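You operate a simulated robot arm through the tools that you are given. There is no shell and no other tool. Be economical: measure what you need, move in short steps, check, and stop when the job is done.

You are at the controls of a simulated robot arm. One attempt, no reset.

TASK
Turn the hood size dial to 60. Close the right cupboard door. Open the bottom chest drawer, put the paper wipe from the front bench top in the inside of the bottom chest drawer and shut the drawer again. Open the left cupboard door, fetch the cassette from the upper shelf of the front cupboard and set it on the island bench under the shelves and shut the door again. Take the bottle labelled "Pink" from the front bench top and put it on top of the cream large pot. Take the cup labelled "E6" from the front bench top and put it on top of the grey tube. Take the cover pack with the earliest date from the front bench top and put it on the yellow job card. Close the fourth right drawer from the top. Close the third right drawer from the top. Turn the reader colour dial to GREEN. Put the ink block marked "bold" from the blue table top on the green mat and the ink block labelled "fine" on the lower glass shelf. Lift the spinner lid open. The order is free. Set down upright: bottle, cup, cover pack, ink block.

Only the result counts: the job must be done as asked and must still hold three seconds after the hand-in. Knocking over, shifting, dropping, spilling or breaking anything else fails it. A push-on lid holds only when it is set on centred and level and pressed home; a screw cap is set on level and turned clockwise until tight.

THE ROBOT
A 6-joint arm with a two-finger parallel gripper on a trunk, on a base that drives. Base frame: it is fixed to the floor where the robot stands at the start and does not move with it; the origin is under the middle of the robot, x ahead of it, y to its left, z up; the surface under the hand at the start is at about z = 0.94. Lengths are in m, angles in rad, forces in N, time in s.
With the tool pointing down near the work surface it reaches from about 0.3 to 0.7 m from the robot's upright axis, wherever it stands. Its first joint turns from -2.897 to 2.897 rad. Places, roughly: bottle [0.5, 0.25, 1]; bottom chest drawer [2.3, -0.9, 0.9]; cassette [0.5, 0, 0.5]; cover pack [0.75, -1.25, 1]; cup [0.75, -0.75, 1]; fourth right drawer [4, -1.2, 0.3]; green mat (23x19 cm) [3.98, 1.74, 0.8]; grey tube (4x4x10 cm) [1, -1.1, 1]; hood size dial [0.5, -0.1, 1]; ink block [2.75, 0, 1]; inside of the bottom chest drawer [2.3, -0.9, 0.9]; island bench under the shelves [2.3, -1.5, 0.9]; large pot (7x7x7 cm) [0.5, 0.2, 1]; left cupboard door [0.4, 0.1, 0.5]; lower glass shelf (172x24 cm) [2.32, -1.48, 1.28]; paper wipe (6x5x2 cm) [0.4, -0.4, 0.9]; reader colour dial [4.1, -1, 1.2]; right cupboard door [0.2, -0.5, 0.5]; spinner lid [2.7, -1.8, 1.1]; third right drawer [4, -1.2, 0.5]; yellow job card [0.75, -1.25, 1]. Payload 4.1 kg.
The tool frame sits at the grasp point between the pads (the TCP): z along the fingers, y along the line on which they close. The tips reach 0.023 m beyond it. The gripper opens to 0.094 m. The fingers are 0.038 m wide and 0.01 m thick; the gripper's body (0.054 by 0.096 m) begins 0.039 m behind the TCP.
Orientation is that of the tool frame in the base frame, as a unit quaternion [x, y, z, w]. With the fingers straight down and closing along the base's y, the tool's x points along the base's -x, its y along +y and its z along -z.

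THE INTERFACE
- The arm moves only by the tool move_arm. Its argument "series" is a list of rows, each an object (a shift or turn left out is 0, a gripper value left out holds the last) with "slide": the shift along the base's x, y, z in m, a list of three; "delta_rot": the turn, a rotation vector about the base's x, y, z in rad, a list of three. In form: [{"slide": [x, y, z], "delta_rot": [wx, wy, wz]}, ...]. A call has 1 to 20 rows; each row shifts and turns the commanded pose from where the row before left it. "gripper" is the opening, from 0 (shut) to 1 (fully open), set as the call begins (left out, the last holds). A row lasts 0.2 s, in which the tool goes at most 0.05 m and 0.15 rad; a call with a longer step from one row to the next is refused whole, and so is a gripper value outside its range. A pose out of reach is approached as far as the arm can. The call stops where the force on the tool passes 40 N (or 10 N more than at its start, if that is more) or the arm is blocked; 0.2 s more then pass. The fingers move at their own pace (about 0.045 m/s each) and stop on an object; they squeeze with about 37 N. The grip force told is the motor's: it shows also when the fingers shut on nothing. Time passes only in rows, and 0.2 s behind the last, so rows that do not move let the fingers close. The reply holds the time, the measured pose of the TCP, the force on the tool along the base axes, the opening and the grip force, in the units named above and with some noise, with the torque about the TCP (base axes, N m) and any sound that the robot's microphone picked up.
- Cameras (640 x 400 px; columns grow to the right, rows downward): "scene" is now at [-0.0031, 0.1597, 1.5329]; the picture's right is [-0.24, -0.97, 0.00], its down [-0.81, 0.20, -0.54] and it looks along [0.53, -0.13, -0.84] (base axes); focal length 214 px, centre (320, 200). "wrist" rides on the gripper at [0.086, 0.016, -0.074] in the tool frame; the picture's right is [-0.18, 0.98, 0.00], its down [-0.58, -0.11, -0.81] and it looks along [-0.79, -0.15, 0.59] (tool axes); focal length 243 px, centre (320, 200). There is no depth. A picture from a camera that has moved, and an enlarged one, comes with that camera's place and axes in the base frame and with its lens. The place of the scene camera against the robot may be out by one fixed shift of up to 0.025 m in any direction.
- capture(camera): a new picture of that camera. It takes no simulated time.
- raise_lower(by): slides the trunk up (or, below 0, down) by that many m; the arm and the scene camera ride with it, the base frame stays. It gives what a move gives, with no picture.
- roll_base(legs): drives the robot by 1 to 6 legs, each [ahead, turn to the left] in m and rad, along the robot's own axes; the way and the turn of a leg run together, so that a leg with both is an arc; at most 1.5 m and 3.142 rad a leg. The arm and the cameras ride along, it lands a little off, and it stops where it bumps. It gives what a move gives.
- head_to(pan, tilt): turns the head with the scene camera to pan (to the left, within 2.705 rad either way) and tilt (down, from -0.506 to 1.204), counted from straight ahead of the robot. It gives what a move gives.
- close_up(camera, box): a new picture of the part [left, top, right, bottom] of that camera's present view, enlarged. It takes no simulated time.
- hand_in(): hands the job in; it is judged then, once.

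Go step by step. Nothing tells you exact positions but the pictures and the camera data: compare them with the known pose of the tool, close in by small moves and look again before you grip or let go. The budget is 567 turns and 360 pictures, counting those below and the enlarged ones. Unless the task says otherwise, let go and move clear before handing in, and close with one line.

The tools are called after "Request:" as a command line: name --argument value ..., lists and objects as JSON in quotes. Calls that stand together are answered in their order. move_arm: Moves the arm, as the interface text tells. Its arguments: {"type":"object","properties":{"series":{"type":"array","items":{"type":"object","properties":{"slide":{"type":"array","items":{"type":"number"}},"delta_rot":{"type":"array","items":{"type":"number"}}}}},"gripper":{"type":"number"}},"required":["series"]} The other tools are called the same way: raise_lower (by) slides the trunk up or down; roll_base (legs) drives the base; head_to (pan, tilt) turns the head that bears the scene camera; capture (camera) takes a picture; close_up (camera, box) takes an enlarged picture of a part of a camera's view; hand_in () hands the job in.

At the start:

```text
clock: 0.0
eef_pos: [0.4261, -0.0619, 1.2888]
ee_rot: [0.0, 1.0, 0.0, 0.0]
wrist_force: [0.0, 0.3, -0.3]
ft_torque: [0.03, -0.04, 0.02]
opening: 0.0941
grip_force: 0.0
trunk travel left (down, up): [-0.5, 0.09]
robot x, y, heading: [-0.0037, -0.0033, -0.006]
head pan, tilt: [-0.243, 0.995]
```

scene: 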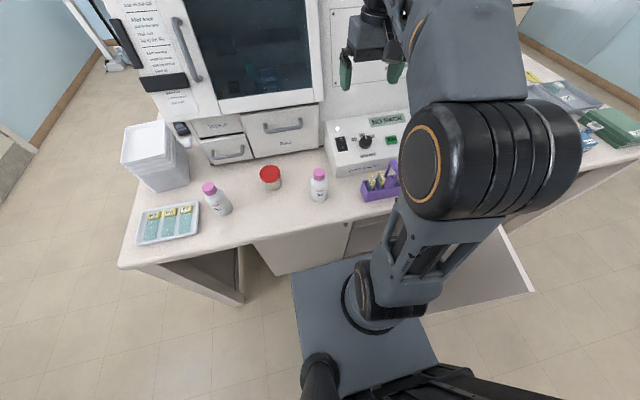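
wrist: 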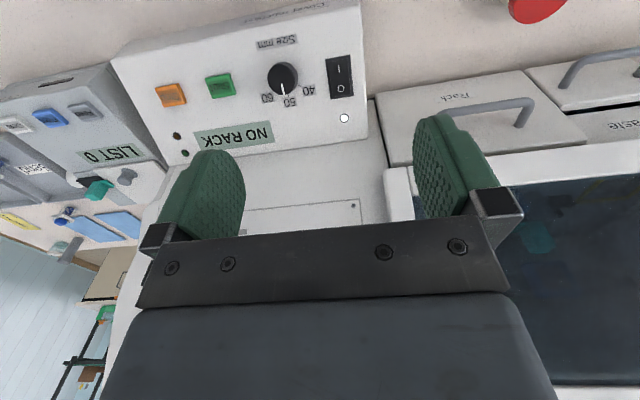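

I see the front bench with the hood machine, the bottles, and the control box with the dial. I'll look around with the head first to map the room.

Request:
head_to --pan -0.9 --tilt 0.7

Request:
capture --camera "scene"

Request:
head_to --pan 0.3 --tilt 0.8

Request:
capture --camera "scene"

```text
clock: 1.0
eef_pos: [0.4257, -0.0634, 1.29]
ee_rot: [0.0, 1.0, 0.0, 0.0]
wrist_force: [0.5, -0.8, -0.1]
ft_torque: [0.0, 0.01, 0.0]
opening: 0.094
grip_force: 0.0
trunk travel left (down, up): [-0.5, 0.09]
robot x, y, heading: [-0.0013, -0.002, 0.001]
head pan, tilt: [-0.901, 0.7]
```

```text
357 pictures are left
camera scene: at [-0.0182, 0.1099, 1.556], right [-0.78, -0.62, 0.0], down [-0.4, 0.5, -0.76], along [0.48, -0.6, -0.64], focal length 214 px, centre (320, 200)
```

scene: 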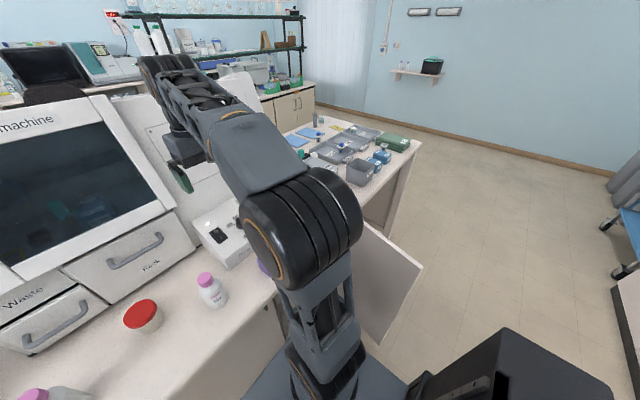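

```text
clock: 2.4
eef_pos: [0.427, -0.0621, 1.2902]
ee_rot: [0.0, 1.0, 0.0, 0.0]
wrist_force: [-0.5, 0.1, -0.1]
ft_torque: [0.02, -0.01, -0.01]
opening: 0.0939
grip_force: 0.1
trunk travel left (down, up): [-0.5, 0.09]
robot x, y, heading: [0.0022, 0.0011, 0.002]
head pan, tilt: [0.3, 0.799]
```

```text
356 pictures are left
camera scene: at [0.0061, 0.2003, 1.5477], right [0.29, -0.96, 0.0], down [-0.69, -0.21, -0.7], along [0.67, 0.21, -0.72], focal length 214 px, centre (320, 200)
```

scene: 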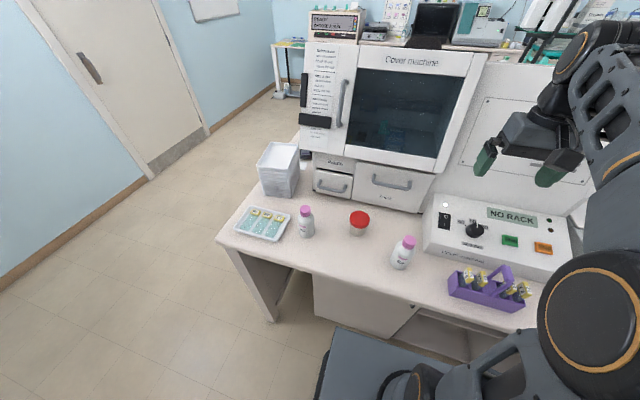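

I'll read labels of the bottles, pot and dial.

Request:
close_up --camera "scene" --box '[220, 170, 440, 310]'

Request:
close_up --camera "scene" --box '[420, 190, 580, 320]'

Request:
close_up --camera "wrist" --box '[100, 0, 380, 175]'

```text
2.86 times, centred on (330, 240) of scene
camera zoom: at [0.0061, 0.2003, 1.5477], right [0.29, -0.96, 0.0], down [-0.69, -0.21, -0.7], along [0.67, 0.21, -0.72], focal length 613 px, centre (291, 86)
```

zoom: 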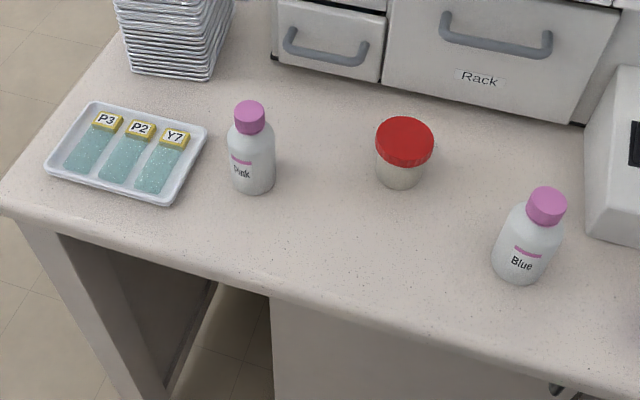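

```text
3.08 times, centred on (500, 255) of scene
camera zoom: at [0.0061, 0.2003, 1.5477], right [0.29, -0.96, 0.0], down [-0.69, -0.21, -0.7], along [0.67, 0.21, -0.72], focal length 660 px, centre (-234, 31)
```

zoom: 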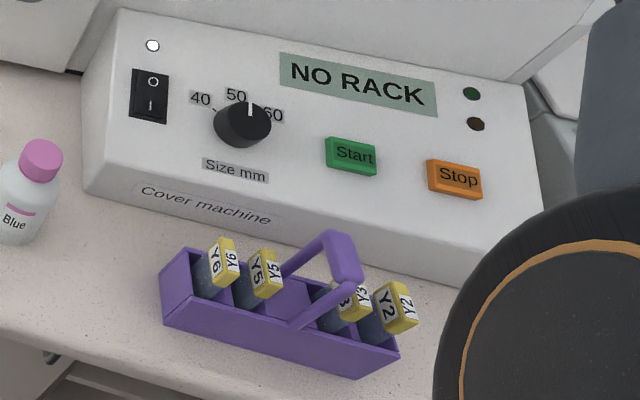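

```text
2.29 times, centred on (240, 88) of wrist
camera zoom: at [0.3391, -0.0478, 1.363], right [0.18, 0.98, 0.0], down [0.58, -0.11, 0.81], along [0.79, -0.15, -0.59], focal length 555 px, centre (503, 457)
```

zoom: 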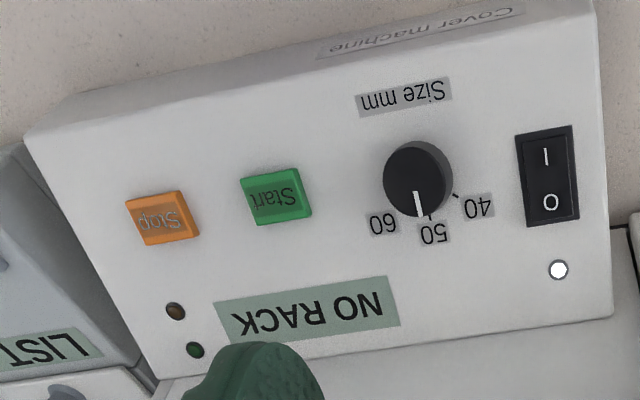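

Marked bottle "Pink" is the left one near (0.41, 0.37); the pot with the red lid is at ~(0.47, 0.20). I move the hand above the Pink bottle and look with the wrist camera.

Request:
move_arm --series '[{"slide": [-0.007, 0.045, -0.01]}, {"slide": [-0.007, 0.045, -0.01]}, {"slide": [-0.007, 0.045, -0.01]}, {"slide": [-0.007, 0.045, -0.01]}, {"slide": [-0.007, 0.045, -0.01]}, {"slide": [-0.007, 0.045, -0.01]}, {"slide": [-0.007, 0.045, -0.01]}, {"slide": [-0.007, 0.045, -0.01]}, {"slide": [-0.0, 0.045, -0.01]}]' --gripper 1

Request:
capture --camera "wrist"

Request:
capture --camera "scene"

```text
clock: 4.4
eef_pos: [0.3698, 0.3447, 1.2005]
ee_rot: [0.0, 1.0, 0.0, 0.0]
wrist_force: [0.8, 0.3, 0.8]
ft_torque: [0.03, -0.01, 0.0]
opening: 0.0941
grip_force: 0.1
trunk travel left (down, up): [-0.5, 0.09]
robot x, y, heading: [0.0004, -0.005, 0.003]
head pan, tilt: [0.3, 0.799]
```

```text
352 pictures are left
camera wrist: at [0.2838, 0.3599, 1.274], right [0.18, 0.98, 0.0], down [0.58, -0.11, 0.81], along [0.79, -0.15, -0.59], focal length 243 px, centre (320, 200)
```

wrist: 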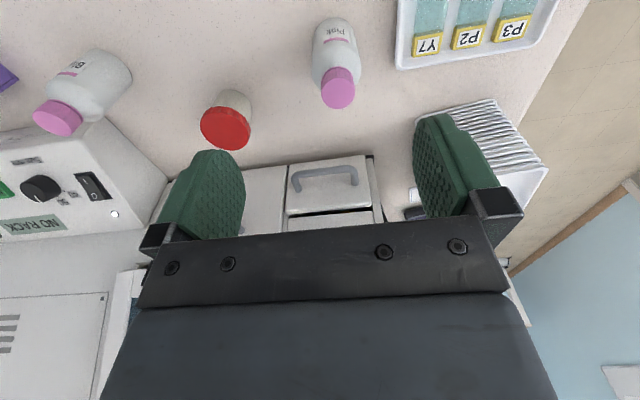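

```text
351 pictures are left
camera scene: at [0.0062, 0.2012, 1.5476], right [0.3, -0.96, 0.0], down [-0.68, -0.21, -0.7], along [0.67, 0.21, -0.72], focal length 214 px, centre (320, 200)
```

scene: 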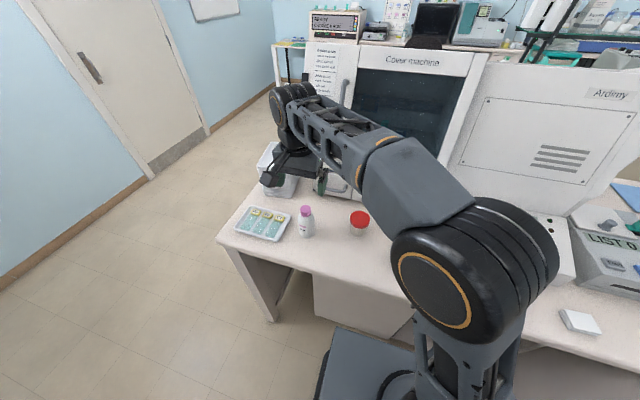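

The Pink bottle's axis is at about (0.41, 0.357) with the cap top at z≈1.06. I go down over it and look again before gripping.

Request:
move_arm --series '[{"slide": [0.02, 0.006, 0]}, {"slide": [0.02, 0.006, 0]}, {"slide": [0, 0, -0.04]}, {"slide": [0, 0, -0.04]}]'

Request:
capture --camera "wrist"

```text
clock: 5.4
eef_pos: [0.4119, 0.3571, 1.1202]
ee_rot: [0.0, 1.0, -0.001, 0.0]
wrist_force: [-0.8, 0.2, -0.8]
ft_torque: [0.01, 0.0, -0.02]
opening: 0.094
grip_force: 0.1
trunk travel left (down, up): [-0.5, 0.09]
robot x, y, heading: [0.0008, -0.0017, 0.0]
head pan, tilt: [0.3, 0.799]
```

```text
350 pictures are left
camera wrist: at [0.3242, 0.3713, 1.1937], right [0.18, 0.98, 0.0], down [0.58, -0.11, 0.81], along [0.79, -0.15, -0.59], focal length 243 px, centre (320, 200)
```

wrist: 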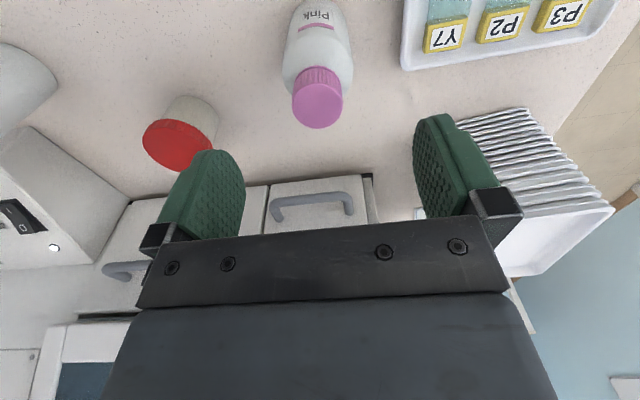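

Request:
move_arm --series '[{"slide": [0, -0.003, -0.035]}, {"slide": [0, 0, -0.025]}, {"slide": [0, 0, -0.015]}]'

Request:
capture --camera "wrist"

```text
clock: 6.2
eef_pos: [0.4117, 0.353, 1.0438]
ee_rot: [0.0, 1.0, 0.0, 0.0]
wrist_force: [-0.2, -0.4, 0.5]
ft_torque: [-0.01, 0.01, 0.0]
opening: 0.094
grip_force: 0.0
trunk travel left (down, up): [-0.5, 0.09]
robot x, y, heading: [0.0009, 0.0003, -0.001]
head pan, tilt: [0.3, 0.799]
```

```text
349 pictures are left
camera wrist: at [0.3256, 0.366, 1.1178], right [0.18, 0.98, 0.0], down [0.58, -0.11, 0.81], along [0.79, -0.15, -0.59], focal length 243 px, centre (320, 200)
```

wrist: 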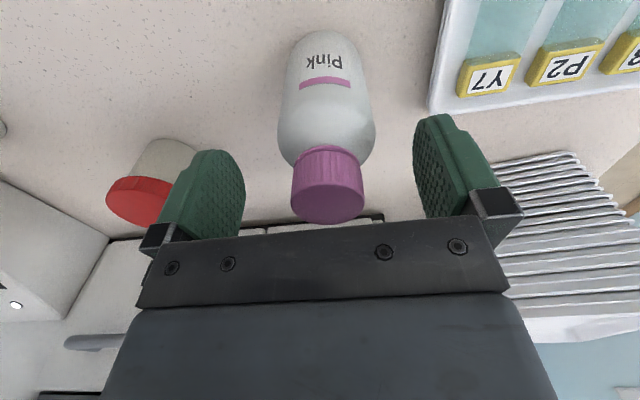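

Request:
move_arm --series '[{}, {}, {}, {}, {}]' --gripper 0

Request:
capture --camera "wrist"

```text
clock: 7.4
eef_pos: [0.4111, 0.3514, 1.0451]
ee_rot: [0.0, 1.0, 0.001, 0.001]
wrist_force: [1.8, 1.1, 10.4]
ft_torque: [0.05, -0.02, 0.02]
opening: 0.0447
grip_force: 36.8
trunk travel left (down, up): [-0.5, 0.09]
robot x, y, heading: [-0.0024, -0.0011, -0.002]
head pan, tilt: [0.3, 0.799]
```

```text
348 pictures are left
camera wrist: at [0.3253, 0.3658, 1.119], right [0.18, 0.98, 0.0], down [0.58, -0.11, 0.81], along [0.79, -0.15, -0.59], focal length 243 px, centre (320, 200)
```

wrist: 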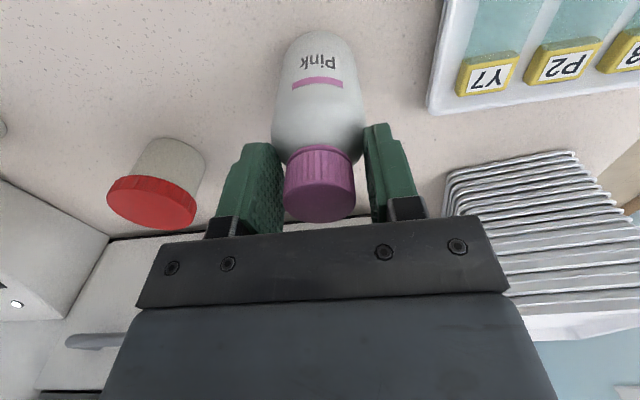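

The tips only pinch the shoulder; I'll reopen, go 13 mm lower and close again.

Request:
move_arm --series '[{}, {}, {"slide": [0, 0.0, -0.007]}, {"slide": [0, 0, -0.006]}]' --gripper 0.7

Request:
move_arm --series '[{}, {}, {}, {}, {}]' --gripper 0

Request:
capture --camera "wrist"

```text
clock: 8.4
eef_pos: [0.4108, 0.3535, 1.0309]
ee_rot: [-0.001, 1.0, 0.0, 0.0]
wrist_force: [0.4, 1.1, -0.5]
ft_torque: [0.01, 0.03, -0.01]
opening: 0.066
grip_force: 0.0
trunk travel left (down, up): [-0.5, 0.09]
robot x, y, heading: [0.0001, -0.0007, 0.0]
head pan, tilt: [0.3, 0.799]
```

```text
clock: 9.6
eef_pos: [0.4105, 0.3521, 1.031]
ee_rot: [0.0, 1.0, 0.0, 0.0]
wrist_force: [0.1, 0.1, 0.4]
ft_torque: [-0.03, 0.02, 0.01]
opening: 0.0503
grip_force: 36.9
trunk travel left (down, up): [-0.5, 0.09]
robot x, y, heading: [0.0005, -0.0004, 0.002]
head pan, tilt: [0.3, 0.799]
```

```text
347 pictures are left
camera wrist: at [0.3238, 0.3668, 1.1048], right [0.18, 0.98, 0.0], down [0.58, -0.11, 0.81], along [0.79, -0.15, -0.59], focal length 243 px, centre (320, 200)
```

wrist: 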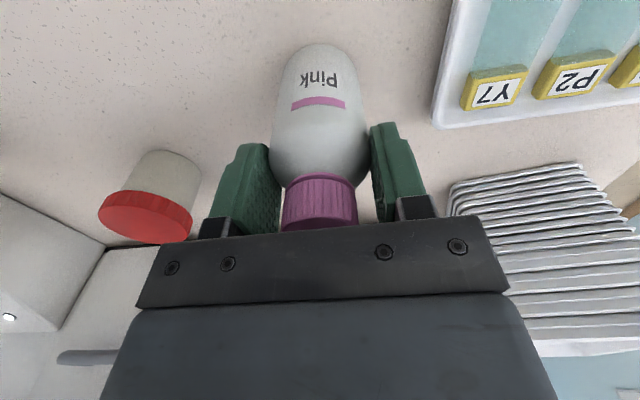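

Firm grip on the body (50 mm). I lift and carry it above the pot at about (0.458, 0.205).

Request:
move_arm --series '[{"slide": [0, 0, 0.03]}, {"slide": [0, 0, 0.04]}, {"slide": [0, 0, 0.04]}, {"slide": [0.012, -0.037, 0]}, {"slide": [0.012, -0.037, 0]}, {"slide": [0.012, -0.037, 0]}, {"slide": [0.011, -0.037, 0]}]'

Request:
capture --camera "wrist"

Request:
close_up --camera "scene" --box '[240, 140, 460, 280]'

```text
clock: 11.2
eef_pos: [0.4575, 0.2014, 1.1406]
ee_rot: [0.0, 1.0, 0.0, 0.0]
wrist_force: [0.1, -0.4, -1.1]
ft_torque: [0.01, -0.02, 0.03]
opening: 0.05
grip_force: 36.6
trunk travel left (down, up): [-0.5, 0.09]
robot x, y, heading: [0.0003, -0.0014, -0.003]
head pan, tilt: [0.3, 0.799]
```

```text
346 pictures are left
camera wrist: at [0.3705, 0.2155, 1.2147], right [0.18, 0.98, 0.0], down [0.58, -0.11, 0.81], along [0.79, -0.15, -0.59], focal length 243 px, centre (320, 200)
```

wrist: 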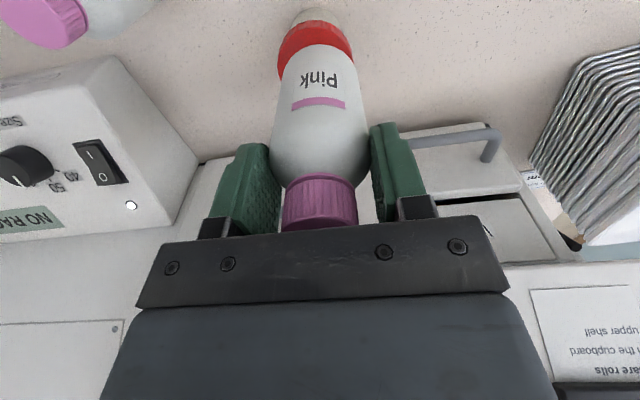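

```text
2.86 times, centred on (350, 210) of scene
camera zoom: at [0.0063, 0.2001, 1.5478], right [0.3, -0.96, 0.0], down [-0.69, -0.21, -0.7], along [0.67, 0.21, -0.72], focal length 613 px, centre (234, 171)
```

zoom: 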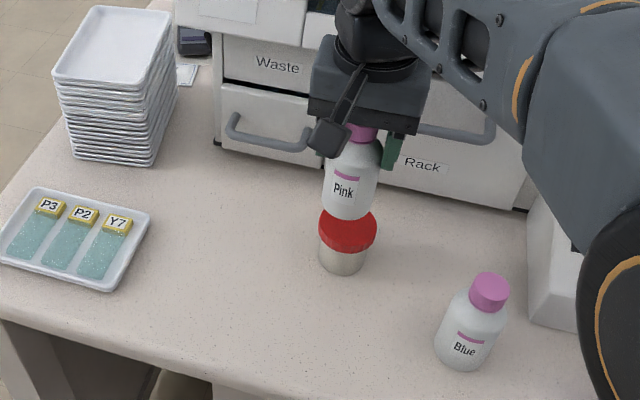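

Request:
close_up --camera "wrist" --box '[240, 0, 400, 100]'

```text
4.00 times, centred on (320, 50) of wrist
camera zoom: at [0.3705, 0.2155, 1.2147], right [0.18, 0.98, 0.0], down [0.58, -0.11, 0.81], along [0.79, -0.15, -0.59], focal length 970 px, centre (320, 800)
```

zoom: 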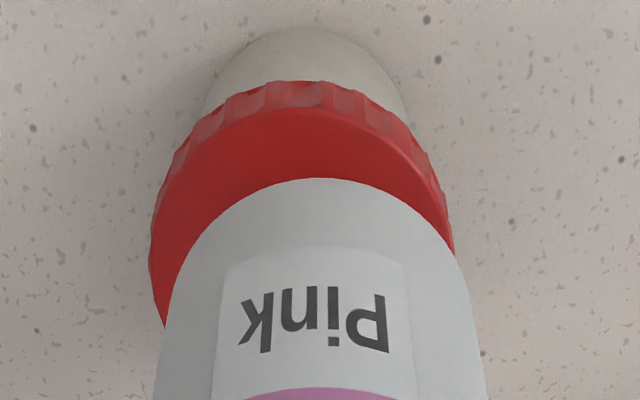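

The lid's centre is slightly further (+6 mm x, −4 mm y). I correct and lower gently until contact.

Request:
move_arm --series '[{"slide": [0.006, -0.004, 0]}, {"slide": [0, 0, -0.02]}, {"slide": [0, 0, -0.014]}]'

Request:
close_up --camera "wrist" --box '[240, 0, 400, 100]'

Request:
close_up --camera "scene" --box '[310, 160, 410, 240]'

```text
clock: 12.0
eef_pos: [0.4607, 0.2022, 1.1079]
ee_rot: [-0.001, 1.0, 0.0, 0.001]
wrist_force: [0.2, -0.3, -0.9]
ft_torque: [0.0, 0.04, 0.02]
opening: 0.0501
grip_force: 37.3
trunk travel left (down, up): [-0.5, 0.09]
robot x, y, heading: [-0.0009, 0.0011, -0.007]
head pan, tilt: [0.3, 0.799]
```

```text
4.00 times, centred on (320, 50) of wrist
camera zoom: at [0.3748, 0.2148, 1.1813], right [0.18, 0.98, 0.0], down [0.58, -0.11, 0.81], along [0.79, -0.15, -0.59], focal length 970 px, centre (320, 800)
```

zoom: 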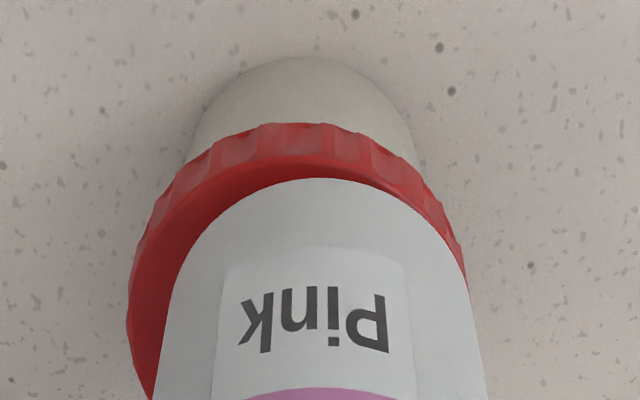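

```text
5.00 times, centred on (360, 200) of scene
camera zoom: at [0.0062, 0.2006, 1.5477], right [0.3, -0.96, 0.0], down [-0.68, -0.21, -0.7], along [0.67, 0.21, -0.72], focal length 1072 px, centre (120, 200)
```

zoom: 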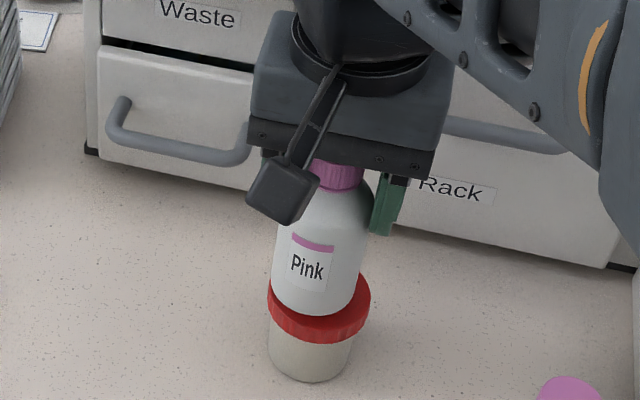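

Request:
move_arm --series '[{"slide": [0.001, -0.004, 0]}, {"slide": [0, 0, -0.003]}, {"slide": [0, 0, -0.002]}, {"slide": [0, 0, -0.002]}]'

Request:
close_up --camera "wrist" --box '[240, 0, 400, 100]'

```text
clock: 13.0
eef_pos: [0.4637, 0.1953, 1.1]
ee_rot: [0.0, 1.0, -0.001, 0.0]
wrist_force: [0.4, 0.0, -0.6]
ft_torque: [-0.01, -0.02, -0.03]
opening: 0.0499
grip_force: 37.0
trunk travel left (down, up): [-0.5, 0.09]
robot x, y, heading: [0.003, -0.0026, -0.004]
head pan, tilt: [0.3, 0.799]
```

```text
4.00 times, centred on (320, 50) of wrist
camera zoom: at [0.377, 0.2103, 1.1742], right [0.18, 0.98, 0.0], down [0.58, -0.11, 0.81], along [0.79, -0.15, -0.59], focal length 970 px, centre (320, 800)
```

zoom: 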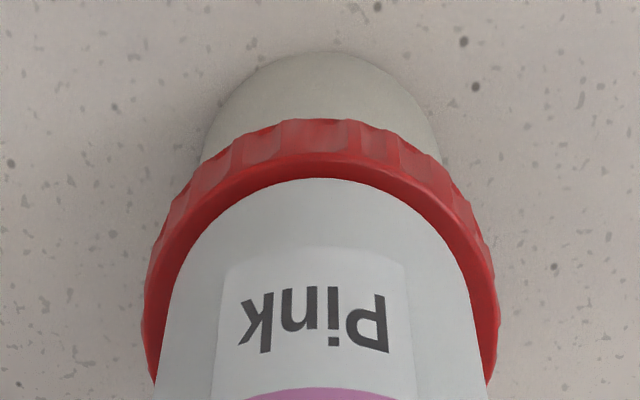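

Nicely centred. Lower in 1.5 mm steps until contact.

Request:
move_arm --series '[{"slide": [0, 0, -0.0015]}, {"slide": [0, 0, -0.0015]}]'

Request:
move_arm --series '[{"slide": [0, 0, -0.0015]}]'

```text
clock: 13.6
eef_pos: [0.464, 0.1961, 1.0976]
ee_rot: [0.001, 1.0, 0.0, 0.001]
wrist_force: [-0.3, 0.2, -1.6]
ft_torque: [-0.02, -0.01, 0.02]
opening: 0.05
grip_force: 37.3
trunk travel left (down, up): [-0.5, 0.09]
robot x, y, heading: [0.0018, -0.0017, 0.001]
head pan, tilt: [0.3, 0.799]
```

```text
clock: 14.0
eef_pos: [0.4634, 0.1963, 1.0961]
ee_rot: [0.001, 1.0, 0.0, 0.0]
wrist_force: [0.0, -1.4, 4.2]
ft_torque: [-0.06, 0.05, 0.03]
opening: 0.0499
grip_force: 37.4
trunk travel left (down, up): [-0.5, 0.09]
robot x, y, heading: [0.0009, -0.0008, 0.002]
head pan, tilt: [0.3, 0.799]
```

Contact (4 N). I release, rise straight, and check.

Request:
move_arm --series '[{}, {}, {}, {}, {"slide": [0, 0, 0.02]}, {"slide": [0, 0, 0.04]}, {"slide": [0, 0, 0.05]}, {"slide": [0, 0, 0.03]}]' --gripper 1

Request:
capture --camera "wrist"

```text
clock: 15.8
eef_pos: [0.4621, 0.1931, 1.2358]
ee_rot: [0.0, 1.0, -0.001, -0.001]
wrist_force: [0.3, 0.3, -0.8]
ft_torque: [0.01, -0.01, -0.03]
opening: 0.0941
grip_force: 0.0
trunk travel left (down, up): [-0.5, 0.09]
robot x, y, heading: [-0.0002, -0.0019, -0.002]
head pan, tilt: [0.3, 0.799]
```

```text
340 pictures are left
camera wrist: at [0.3758, 0.2073, 1.3098], right [0.18, 0.98, 0.0], down [0.58, -0.11, 0.81], along [0.79, -0.15, -0.59], focal length 243 px, centre (320, 200)
```

wrist: 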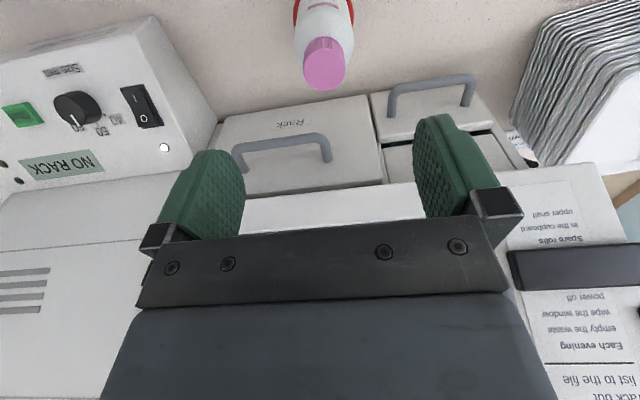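

Bottle placed. The knob of the size dial triangulates to about (0.50, −0.136, 1.03). I move the hand nearer to see dial and panel slope.

Request:
close_up --camera "wrist" --box '[0, 0, 240, 200]'

Request:
move_arm --series '[{"slide": [-0.01, -0.04, 0]}, {"slide": [-0.01, -0.04, 0]}, {"slide": [-0.01, -0.04, 0]}, {"slide": [-0.0, -0.04, 0]}, {"slide": [-0.0, -0.04, 0]}, {"slide": [0, -0.04, -0.02]}, {"slide": [0, -0.04, -0.02]}, {"slide": [0, -0.04, -0.02]}]'

Request:
capture --camera "wrist"

```text
2.00 times, centred on (120, 100) of wrist
camera zoom: at [0.3758, 0.2073, 1.3098], right [0.18, 0.98, 0.0], down [0.58, -0.11, 0.81], along [0.79, -0.15, -0.59], focal length 485 px, centre (720, 400)
```

zoom: 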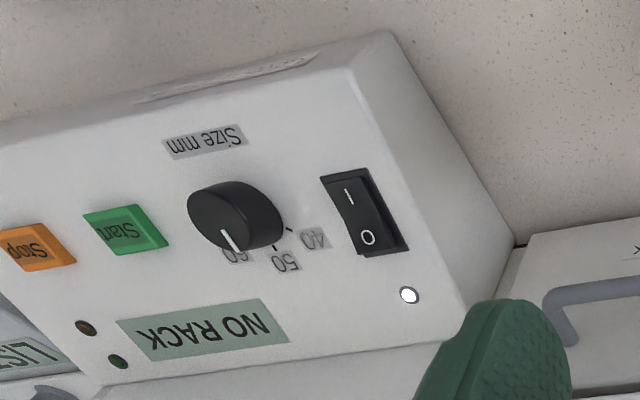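

```text
clock: 17.6
eef_pos: [0.4339, -0.1265, 1.174]
ee_rot: [0.0, 1.0, 0.0, 0.0]
wrist_force: [0.0, 0.3, 0.0]
ft_torque: [0.04, -0.04, -0.02]
opening: 0.0938
grip_force: 0.0
trunk travel left (down, up): [-0.5, 0.09]
robot x, y, heading: [0.0013, -0.0033, 0.002]
head pan, tilt: [0.3, 0.799]
```

```text
338 pictures are left
camera wrist: at [0.3469, -0.1128, 1.2488], right [0.18, 0.98, 0.0], down [0.58, -0.11, 0.81], along [0.79, -0.15, -0.59], focal length 243 px, centre (320, 200)
```

wrist: 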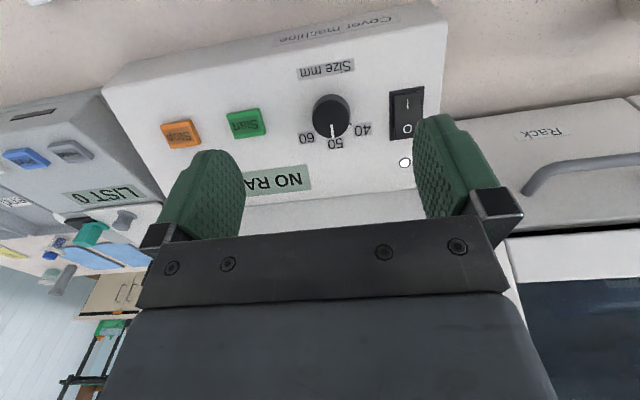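

Request:
close_up --camera "wrist" --box '[280, 55, 400, 165]'

```text
3.64 times, centred on (340, 110) of wrist
camera zoom: at [0.3469, -0.1128, 1.2488], right [0.18, 0.98, 0.0], down [0.58, -0.11, 0.81], along [0.79, -0.15, -0.59], focal length 882 px, centre (247, 527)
```

zoom: 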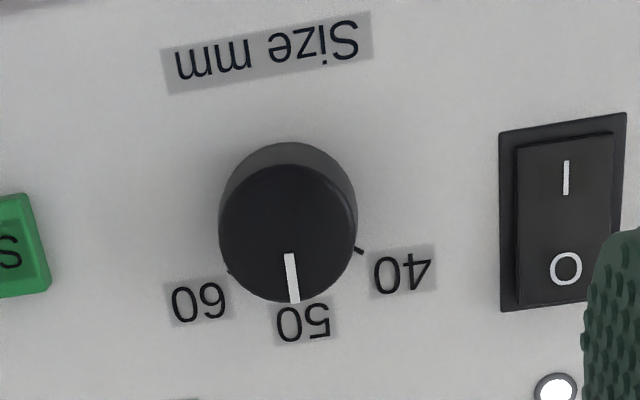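

The panel tilts ~20° and the dial's axis is at about (0.501, −0.130); the pointer is at 50, and 60 lies ~55° clockwise. I tilt the tool square to the panel and approach.

Request:
move_arm --series '[{"slide": [0.01, 0, -0.01], "delta_rot": [0, -0.1163, 0]}, {"slide": [0.01, -0.002, -0.02], "delta_rot": [0, -0.1163, 0]}, {"slide": [0.01, -0.0015, -0.022], "delta_rot": [0, -0.1163, 0]}, {"slide": [0.0136, 0, -0.0376]}, {"slide": [0.007, 0, -0.02]}]' --gripper 0.65

Request:
capture --camera "wrist"

```text
clock: 18.8
eef_pos: [0.4839, -0.1285, 1.067]
ee_rot: [0.0, 0.985, 0.0, 0.174]
wrist_force: [-0.7, -0.5, -0.2]
ft_torque: [-0.01, 0.0, -0.02]
opening: 0.0609
grip_force: 0.1
trunk travel left (down, up): [-0.5, 0.09]
robot x, y, heading: [-0.0039, -0.0015, 0.006]
head pan, tilt: [0.3, 0.799]
```

```text
336 pictures are left
camera wrist: at [0.3773, -0.1133, 1.1051], right [0.17, 0.98, 0.06], down [0.27, -0.11, 0.96], along [0.95, -0.15, -0.28], focal length 243 px, centre (320, 200)
```

wrist: 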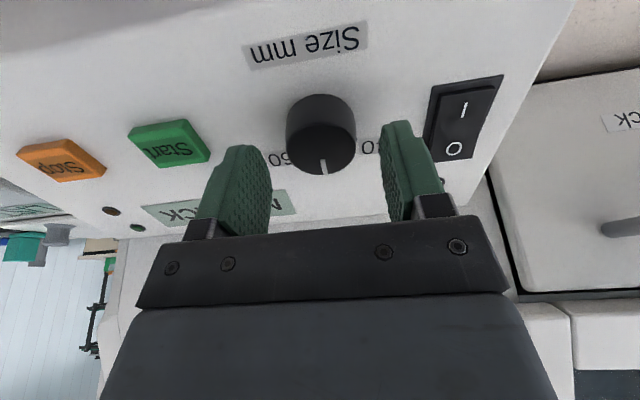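

Request:
move_arm --series '[{"slide": [0.0045, -0.001, -0.012]}, {"slide": [0.004, 0, -0.011]}]'

Request:
capture --camera "wrist"

```text
clock: 19.4
eef_pos: [0.4913, -0.1294, 1.0449]
ee_rot: [-0.001, 0.985, -0.001, 0.174]
wrist_force: [-4.8, 1.1, 7.3]
ft_torque: [-0.27, 0.22, -0.17]
opening: 0.0606
grip_force: 0.1
trunk travel left (down, up): [-0.5, 0.09]
robot x, y, heading: [0.0006, -0.0012, 0.001]
head pan, tilt: [0.3, 0.799]
```

```text
335 pictures are left
camera wrist: at [0.3848, -0.1154, 1.084], right [0.17, 0.98, 0.06], down [0.27, -0.11, 0.96], along [0.95, -0.15, -0.28], focal length 243 px, centre (320, 200)
```

wrist: 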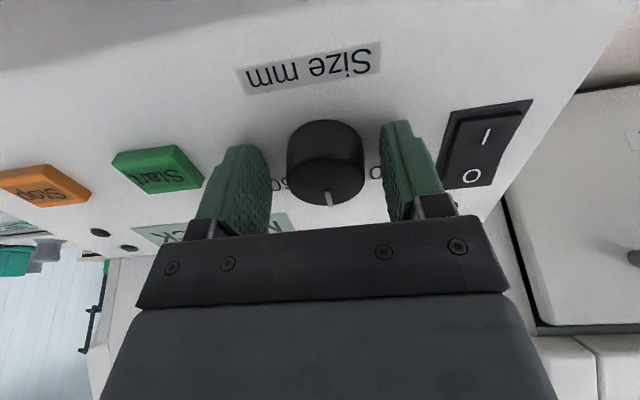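

Just touching the panel; I back off 2 mm, close on the knob, then turn clockwise 0.84 rad and look.

Request:
move_arm --series '[{"slide": [-0.0007, 0, 0.002]}, {}, {}, {}, {}]' --gripper 0

Request:
move_arm --series '[{"delta_rot": [0.0479, 0, -0.1316]}, {"delta_rot": [0.0479, 0, -0.1316]}, {"delta_rot": [0.0479, 0, -0.1316]}, {"delta_rot": [0.0479, 0, -0.1316]}, {"delta_rot": [0.0479, 0, -0.1316]}, {"delta_rot": [0.0479, 0, -0.1316]}]'

Request:
capture --camera "wrist"

```text
clock: 20.6
eef_pos: [0.4916, -0.1271, 1.045]
ee_rot: [0.0, 0.985, 0.0, 0.172]
wrist_force: [1.6, 14.4, -12.8]
ft_torque: [0.64, -0.48, 0.27]
opening: 0.0395
grip_force: 45.5
trunk travel left (down, up): [-0.5, 0.09]
robot x, y, heading: [0.0012, -0.0004, -0.0]
head pan, tilt: [0.3, 0.799]
```

```text
clock: 22.0
eef_pos: [0.4926, -0.1257, 1.0455]
ee_rot: [0.402, 0.899, 0.069, 0.157]
wrist_force: [-8.3, 22.1, -13.3]
ft_torque: [0.51, 0.25, 0.21]
opening: 0.0392
grip_force: 45.4
trunk travel left (down, up): [-0.5, 0.09]
robot x, y, heading: [-0.0009, 0.0023, 0.002]
head pan, tilt: [0.3, 0.799]
```

```text
334 pictures are left
camera wrist: at [0.4236, -0.0528, 1.0985], right [0.8, 0.52, 0.29], down [0.01, -0.51, 0.86], along [0.59, -0.69, -0.41], focal length 243 px, centre (320, 200)
```

wrist: 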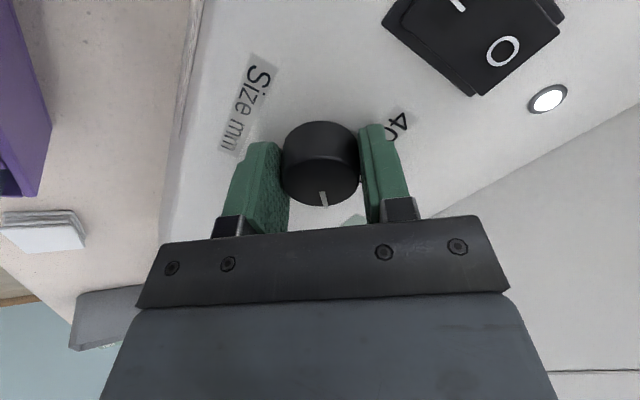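

Request:
move_arm --series '[{"delta_rot": [0.0376, 0, -0.1034]}, {}]'

Request:
move_arm --series '[{}, {}, {}, {"slide": [-0.01, 0, 0.028]}, {"slide": [-0.01, 0, 0.03]}, {"slide": [-0.0155, 0, 0.0423]}, {"slide": [-0.0155, 0, 0.0423]}]' --gripper 0.65

Request:
capture --camera "wrist"

```text
clock: 22.6
eef_pos: [0.4916, -0.1278, 1.0451]
ee_rot: [0.451, 0.876, 0.079, 0.153]
wrist_force: [-4.2, 21.5, -18.2]
ft_torque: [0.58, 0.19, 0.19]
opening: 0.0394
grip_force: 45.4
trunk travel left (down, up): [-0.5, 0.09]
robot x, y, heading: [-0.0001, -0.0045, -0.001]
head pan, tilt: [0.3, 0.799]
```

```text
clock: 24.2
eef_pos: [0.4413, -0.132, 1.1885]
ee_rot: [0.45, 0.876, 0.078, 0.154]
wrist_force: [0.2, -0.9, 0.6]
ft_torque: [-0.04, 0.02, -0.02]
opening: 0.0611
grip_force: 0.0
trunk travel left (down, up): [-0.5, 0.09]
robot x, y, heading: [-0.0007, 0.0012, -0.003]
head pan, tilt: [0.3, 0.799]
```

```text
333 pictures are left
camera wrist: at [0.3807, -0.0543, 1.2444], right [0.85, 0.42, 0.31], down [-0.04, -0.54, 0.84], along [0.52, -0.73, -0.44], focal length 243 px, centre (320, 200)
```

wrist: 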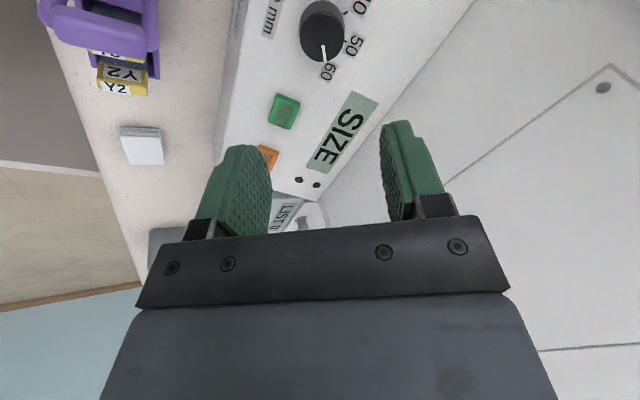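

Request:
close_up --camera "wrist" --box '[260, 0, 400, 180]'

```text
2.22 times, centred on (330, 90) of wrist
camera zoom: at [0.3807, -0.0543, 1.2444], right [0.85, 0.42, 0.31], down [-0.04, -0.54, 0.84], along [0.52, -0.73, -0.44], focal length 539 px, centre (298, 444)
```

zoom: 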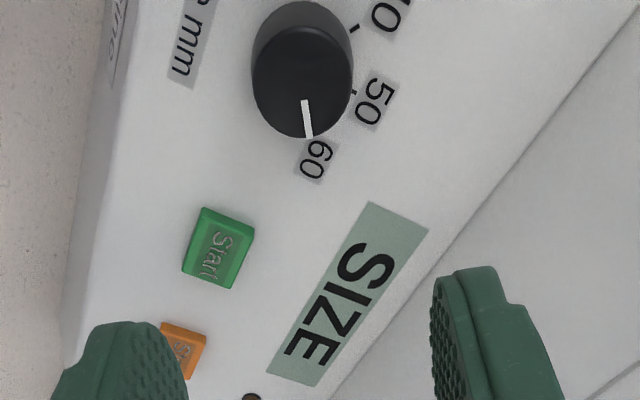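

Request:
close_up --camera "scene" --box '[420, 170, 600, 290]'

Request:
move_arm --series '[{"slide": [-0.03, 0.03, 0.03], "delta_rot": [0.0, 0, 0.14]}, {"slide": [-0.03, 0.03, 0.03], "delta_rot": [0.0, 0, 0.14]}, {"delta_rot": [0.0, 0, 0.14]}, {"delta_rot": [0.0, 0, 0.14]}, {"delta_rot": [0.0, 0, 0.14]}, {"delta_rot": [0.0, 0, 0.14]}, {"delta_rot": [0.0, 0, 0.1]}]' --gripper 1

Request:
capture --camera "wrist"

```text
3.33 times, centred on (510, 230) of scene
camera zoom: at [0.0056, 0.2007, 1.5477], right [0.3, -0.96, 0.0], down [-0.68, -0.21, -0.7], along [0.67, 0.21, -0.72], focal length 715 px, centre (-313, 100)
```

zoom: 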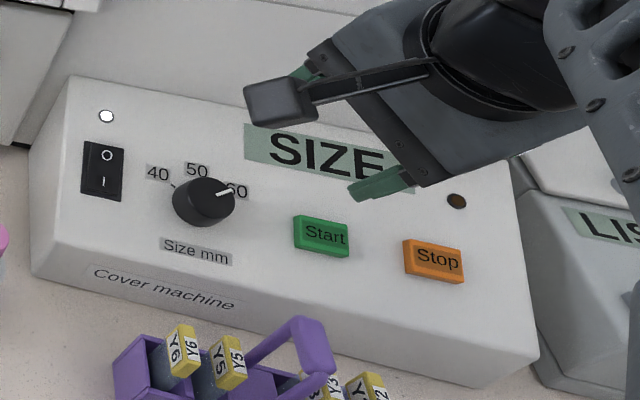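

```text
refused: row 1 steps farther than a row can; nothing moved
```

```text
330 pictures are left
camera wrist: at [0.3807, -0.0543, 1.2444], right [0.85, 0.42, 0.31], down [-0.04, -0.54, 0.84], along [0.52, -0.73, -0.44], focal length 243 px, centre (320, 200)
```

wrist: 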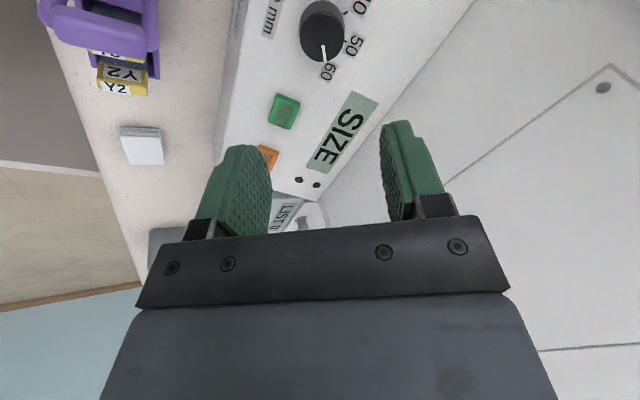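

Pointer looks to be at 60; display likely reads the size. I raise the hand back level and re-check.

Request:
move_arm --series '[{"slide": [-0.02, 0.0, 0.02], "delta_rot": [-0.0464, 0, 0.1276]}, {"slide": [-0.02, 0.0, 0.02], "delta_rot": [-0.0464, 0, 0.1276]}, {"slide": [-0.02, 0.0, 0.02], "delta_rot": [-0.0464, 0, 0.1276]}, {"delta_rot": [-0.0464, 0, 0.1276]}, {"delta_rot": [-0.0464, 0, 0.1276]}, {"delta_rot": [-0.0464, 0, 0.1276]}, {"delta_rot": [-0.0443, 0, 0.1217]}, {"delta_rot": [0, 0.1163, 0]}, {"delta_rot": [0, 0.1163, 0]}, {"delta_rot": [0, 0.1163, 0]}]' --gripper 1

Request:
capture --camera "wrist"

```text
clock: 26.4
eef_pos: [0.3818, -0.1292, 1.2488]
ee_rot: [0.002, 1.0, 0.0, -0.001]
wrist_force: [0.0, -0.3, 0.7]
ft_torque: [0.0, -0.02, -0.02]
opening: 0.0942
grip_force: 0.1
trunk travel left (down, up): [-0.5, 0.09]
robot x, y, heading: [0.0012, -0.0038, 0.002]
head pan, tilt: [0.3, 0.799]
```

```text
329 pictures are left
camera wrist: at [0.2949, -0.1144, 1.3226], right [0.19, 0.98, 0.0], down [0.58, -0.11, 0.81], along [0.79, -0.15, -0.59], focal length 243 px, centre (320, 200)
```

wrist: 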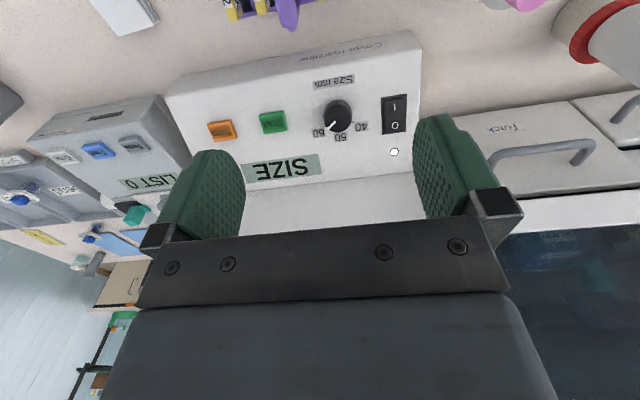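

Request:
close_up --camera "wrist" --box '[230, 60, 400, 190]'

```text
3.08 times, centred on (315, 125) of wrist
camera zoom: at [0.2949, -0.1144, 1.3226], right [0.19, 0.98, 0.0], down [0.58, -0.11, 0.81], along [0.79, -0.15, -0.59], focal length 746 px, centre (335, 431)
```

zoom: 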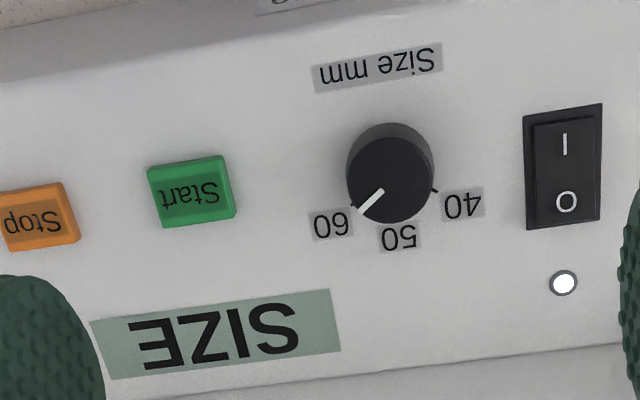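

Dial is at 60 (54° turned, matching the tick). Next the open right cupboard door; I look at it.

Request:
head_to --pan -0.8 --tilt 1.1

Request:
capture --camera "scene"

```text
clock: 27.8
eef_pos: [0.3806, -0.129, 1.2483]
ee_rot: [0.003, 1.0, 0.0, 0.001]
wrist_force: [0.8, 0.6, 0.2]
ft_torque: [-0.01, 0.04, -0.03]
opening: 0.0939
grip_force: 0.0
trunk travel left (down, up): [-0.5, 0.09]
robot x, y, heading: [0.001, 0.0014, -0.002]
head pan, tilt: [-0.799, 1.1]
```

```text
327 pictures are left
camera scene: at [-0.027, 0.1315, 1.526], right [-0.72, -0.7, 0.0], down [-0.62, 0.64, -0.45], along [0.32, -0.33, -0.89], focal length 214 px, centre (320, 200)
```

scene: 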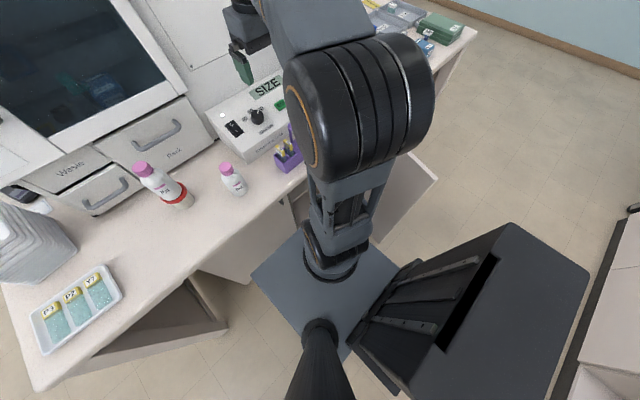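

I want to back off from the bench to handle both doors. First check what is behind the robot.

Request:
head_to --pan 2.6 --tilt 0.6

Request:
capture --camera "scene"

Request:
head_to --pan -2.0 --tilt 0.6

Request:
capture --camera "scene"

```text
clock: 30.6
eef_pos: [0.3802, -0.1287, 1.2482]
ee_rot: [0.002, 1.0, 0.0, 0.0]
wrist_force: [1.3, -0.2, 0.1]
ft_torque: [-0.02, 0.01, 0.02]
opening: 0.0939
grip_force: 0.0
trunk travel left (down, up): [-0.5, 0.09]
robot x, y, heading: [-0.0007, -0.001, 0.004]
head pan, tilt: [2.601, 0.6]
```

```text
326 pictures are left
camera scene: at [-0.1468, 0.2223, 1.5646], right [0.52, 0.86, 0.0], down [0.48, -0.29, -0.83], along [-0.71, 0.43, -0.56], focal length 214 px, centre (320, 200)
```

scene: 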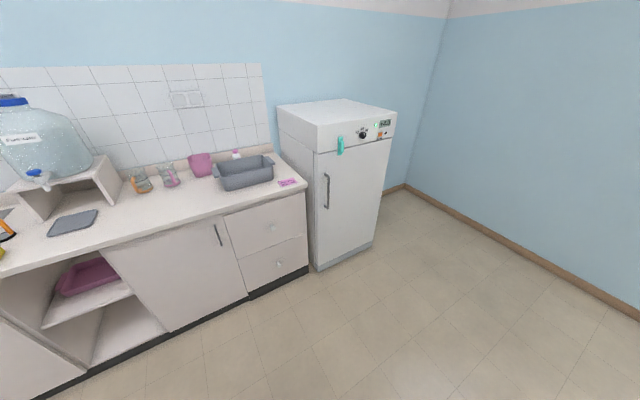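

```text
clock: 34.3
eef_pos: [0.3814, -0.1289, 1.2492]
ee_rot: [0.002, 1.0, -0.001, 0.002]
wrist_force: [-0.7, 0.5, 0.0]
ft_torque: [0.06, -0.01, 0.02]
opening: 0.094
grip_force: 0.0
trunk travel left (down, up): [-0.5, 0.09]
robot x, y, heading: [0.0005, -0.0075, -0.002]
head pan, tilt: [-2.0, 0.6]
```

```text
325 pictures are left
camera scene: at [-0.1078, 0.0964, 1.5646], right [-0.91, 0.42, 0.0], down [0.24, 0.51, -0.83], along [-0.34, -0.75, -0.56], focal length 214 px, centre (320, 200)
```

scene: 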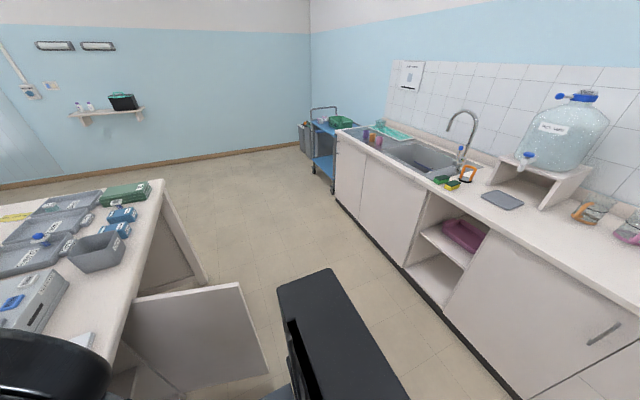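

Door's free edge is at about (−0.03, −0.46), its hinge near (0.31, −0.555). I back off with an S-curve to about (−0.7, −0.3).

Request:
roll_base --legs '[[-0.15, 0.0], [-0.3, 0.7], [-0.3, -0.7]]'

Request:
head_to --pan -0.1 --tilt 0.7

Request:
capture --camera "scene"

```text
clock: 39.4
eef_pos: [-0.323, -0.329, 1.2482]
ee_rot: [-0.005, 1.0, 0.0, 0.0]
wrist_force: [-0.7, -0.3, 0.2]
ft_torque: [-0.01, 0.03, 0.02]
opening: 0.0942
grip_force: 0.2
trunk travel left (down, up): [-0.5, 0.09]
robot x, y, heading: [-0.7038, -0.2089, 0.017]
head pan, tilt: [-2.0, 0.6]
```

```text
clock: 41.2
eef_pos: [-0.3226, -0.3287, 1.2492]
ee_rot: [-0.005, 1.0, 0.0, 0.0]
wrist_force: [0.6, 0.2, -1.0]
ft_torque: [-0.02, 0.0, 0.0]
opening: 0.0938
grip_force: 0.1
trunk travel left (down, up): [-0.5, 0.09]
robot x, y, heading: [-0.7047, -0.2057, 0.019]
head pan, tilt: [-0.099, 0.7]
```

```text
324 pictures are left
camera scene: at [-0.6946, -0.038, 1.556], right [-0.08, -1.0, 0.0], down [-0.64, 0.05, -0.77], along [0.76, -0.06, -0.64], focal length 214 px, centre (320, 200)
```

scene: 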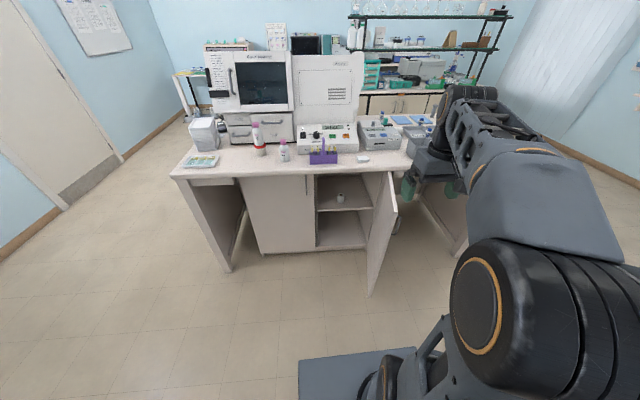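

Good view: both cupboard doors visible; cassette is behind the left one. I shift right by turning in place so I'm behind the open door's outer side, then lower the trunk.

Request:
roll_base --legs '[[0, -1.3], [0.38, 0], [0, 1.28]]'

Request:
raise_lower --by -0.45

Request:
head_to --pan 0.2 --tilt 0.6

Request:
capture --camera "scene"

```text
clock: 50.0
eef_pos: [-0.2106, -0.7067, 1.2487]
ee_rot: [0.008, 1.0, 0.0, 0.0]
wrist_force: [-0.1, -0.6, 0.3]
ft_torque: [0.0, -0.01, 0.01]
opening: 0.094
grip_force: 0.0
trunk travel left (down, up): [-0.5, 0.09]
robot x, y, heading: [-0.5908, -0.5757, -0.011]
head pan, tilt: [-0.099, 0.7]
```

```text
refused: -0.45 is not a number from -0.4 to 0.4
```

```text
clock: 50.8
eef_pos: [-0.2115, -0.7067, 1.2483]
ee_rot: [0.009, 1.0, 0.001, 0.0]
wrist_force: [0.4, -0.3, 0.7]
ft_torque: [-0.03, 0.01, -0.04]
opening: 0.0941
grip_force: 0.1
trunk travel left (down, up): [-0.5, 0.09]
robot x, y, heading: [-0.5915, -0.5773, -0.013]
head pan, tilt: [0.201, 0.6]
```

```text
323 pictures are left
camera scene: at [-0.5727, -0.3799, 1.5646], right [0.19, -0.98, 0.0], down [-0.56, -0.11, -0.82], along [0.81, 0.15, -0.57], focal length 214 px, centre (320, 200)
```

scene: 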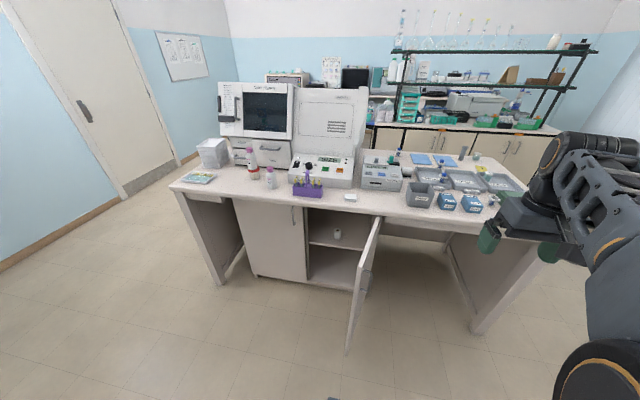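

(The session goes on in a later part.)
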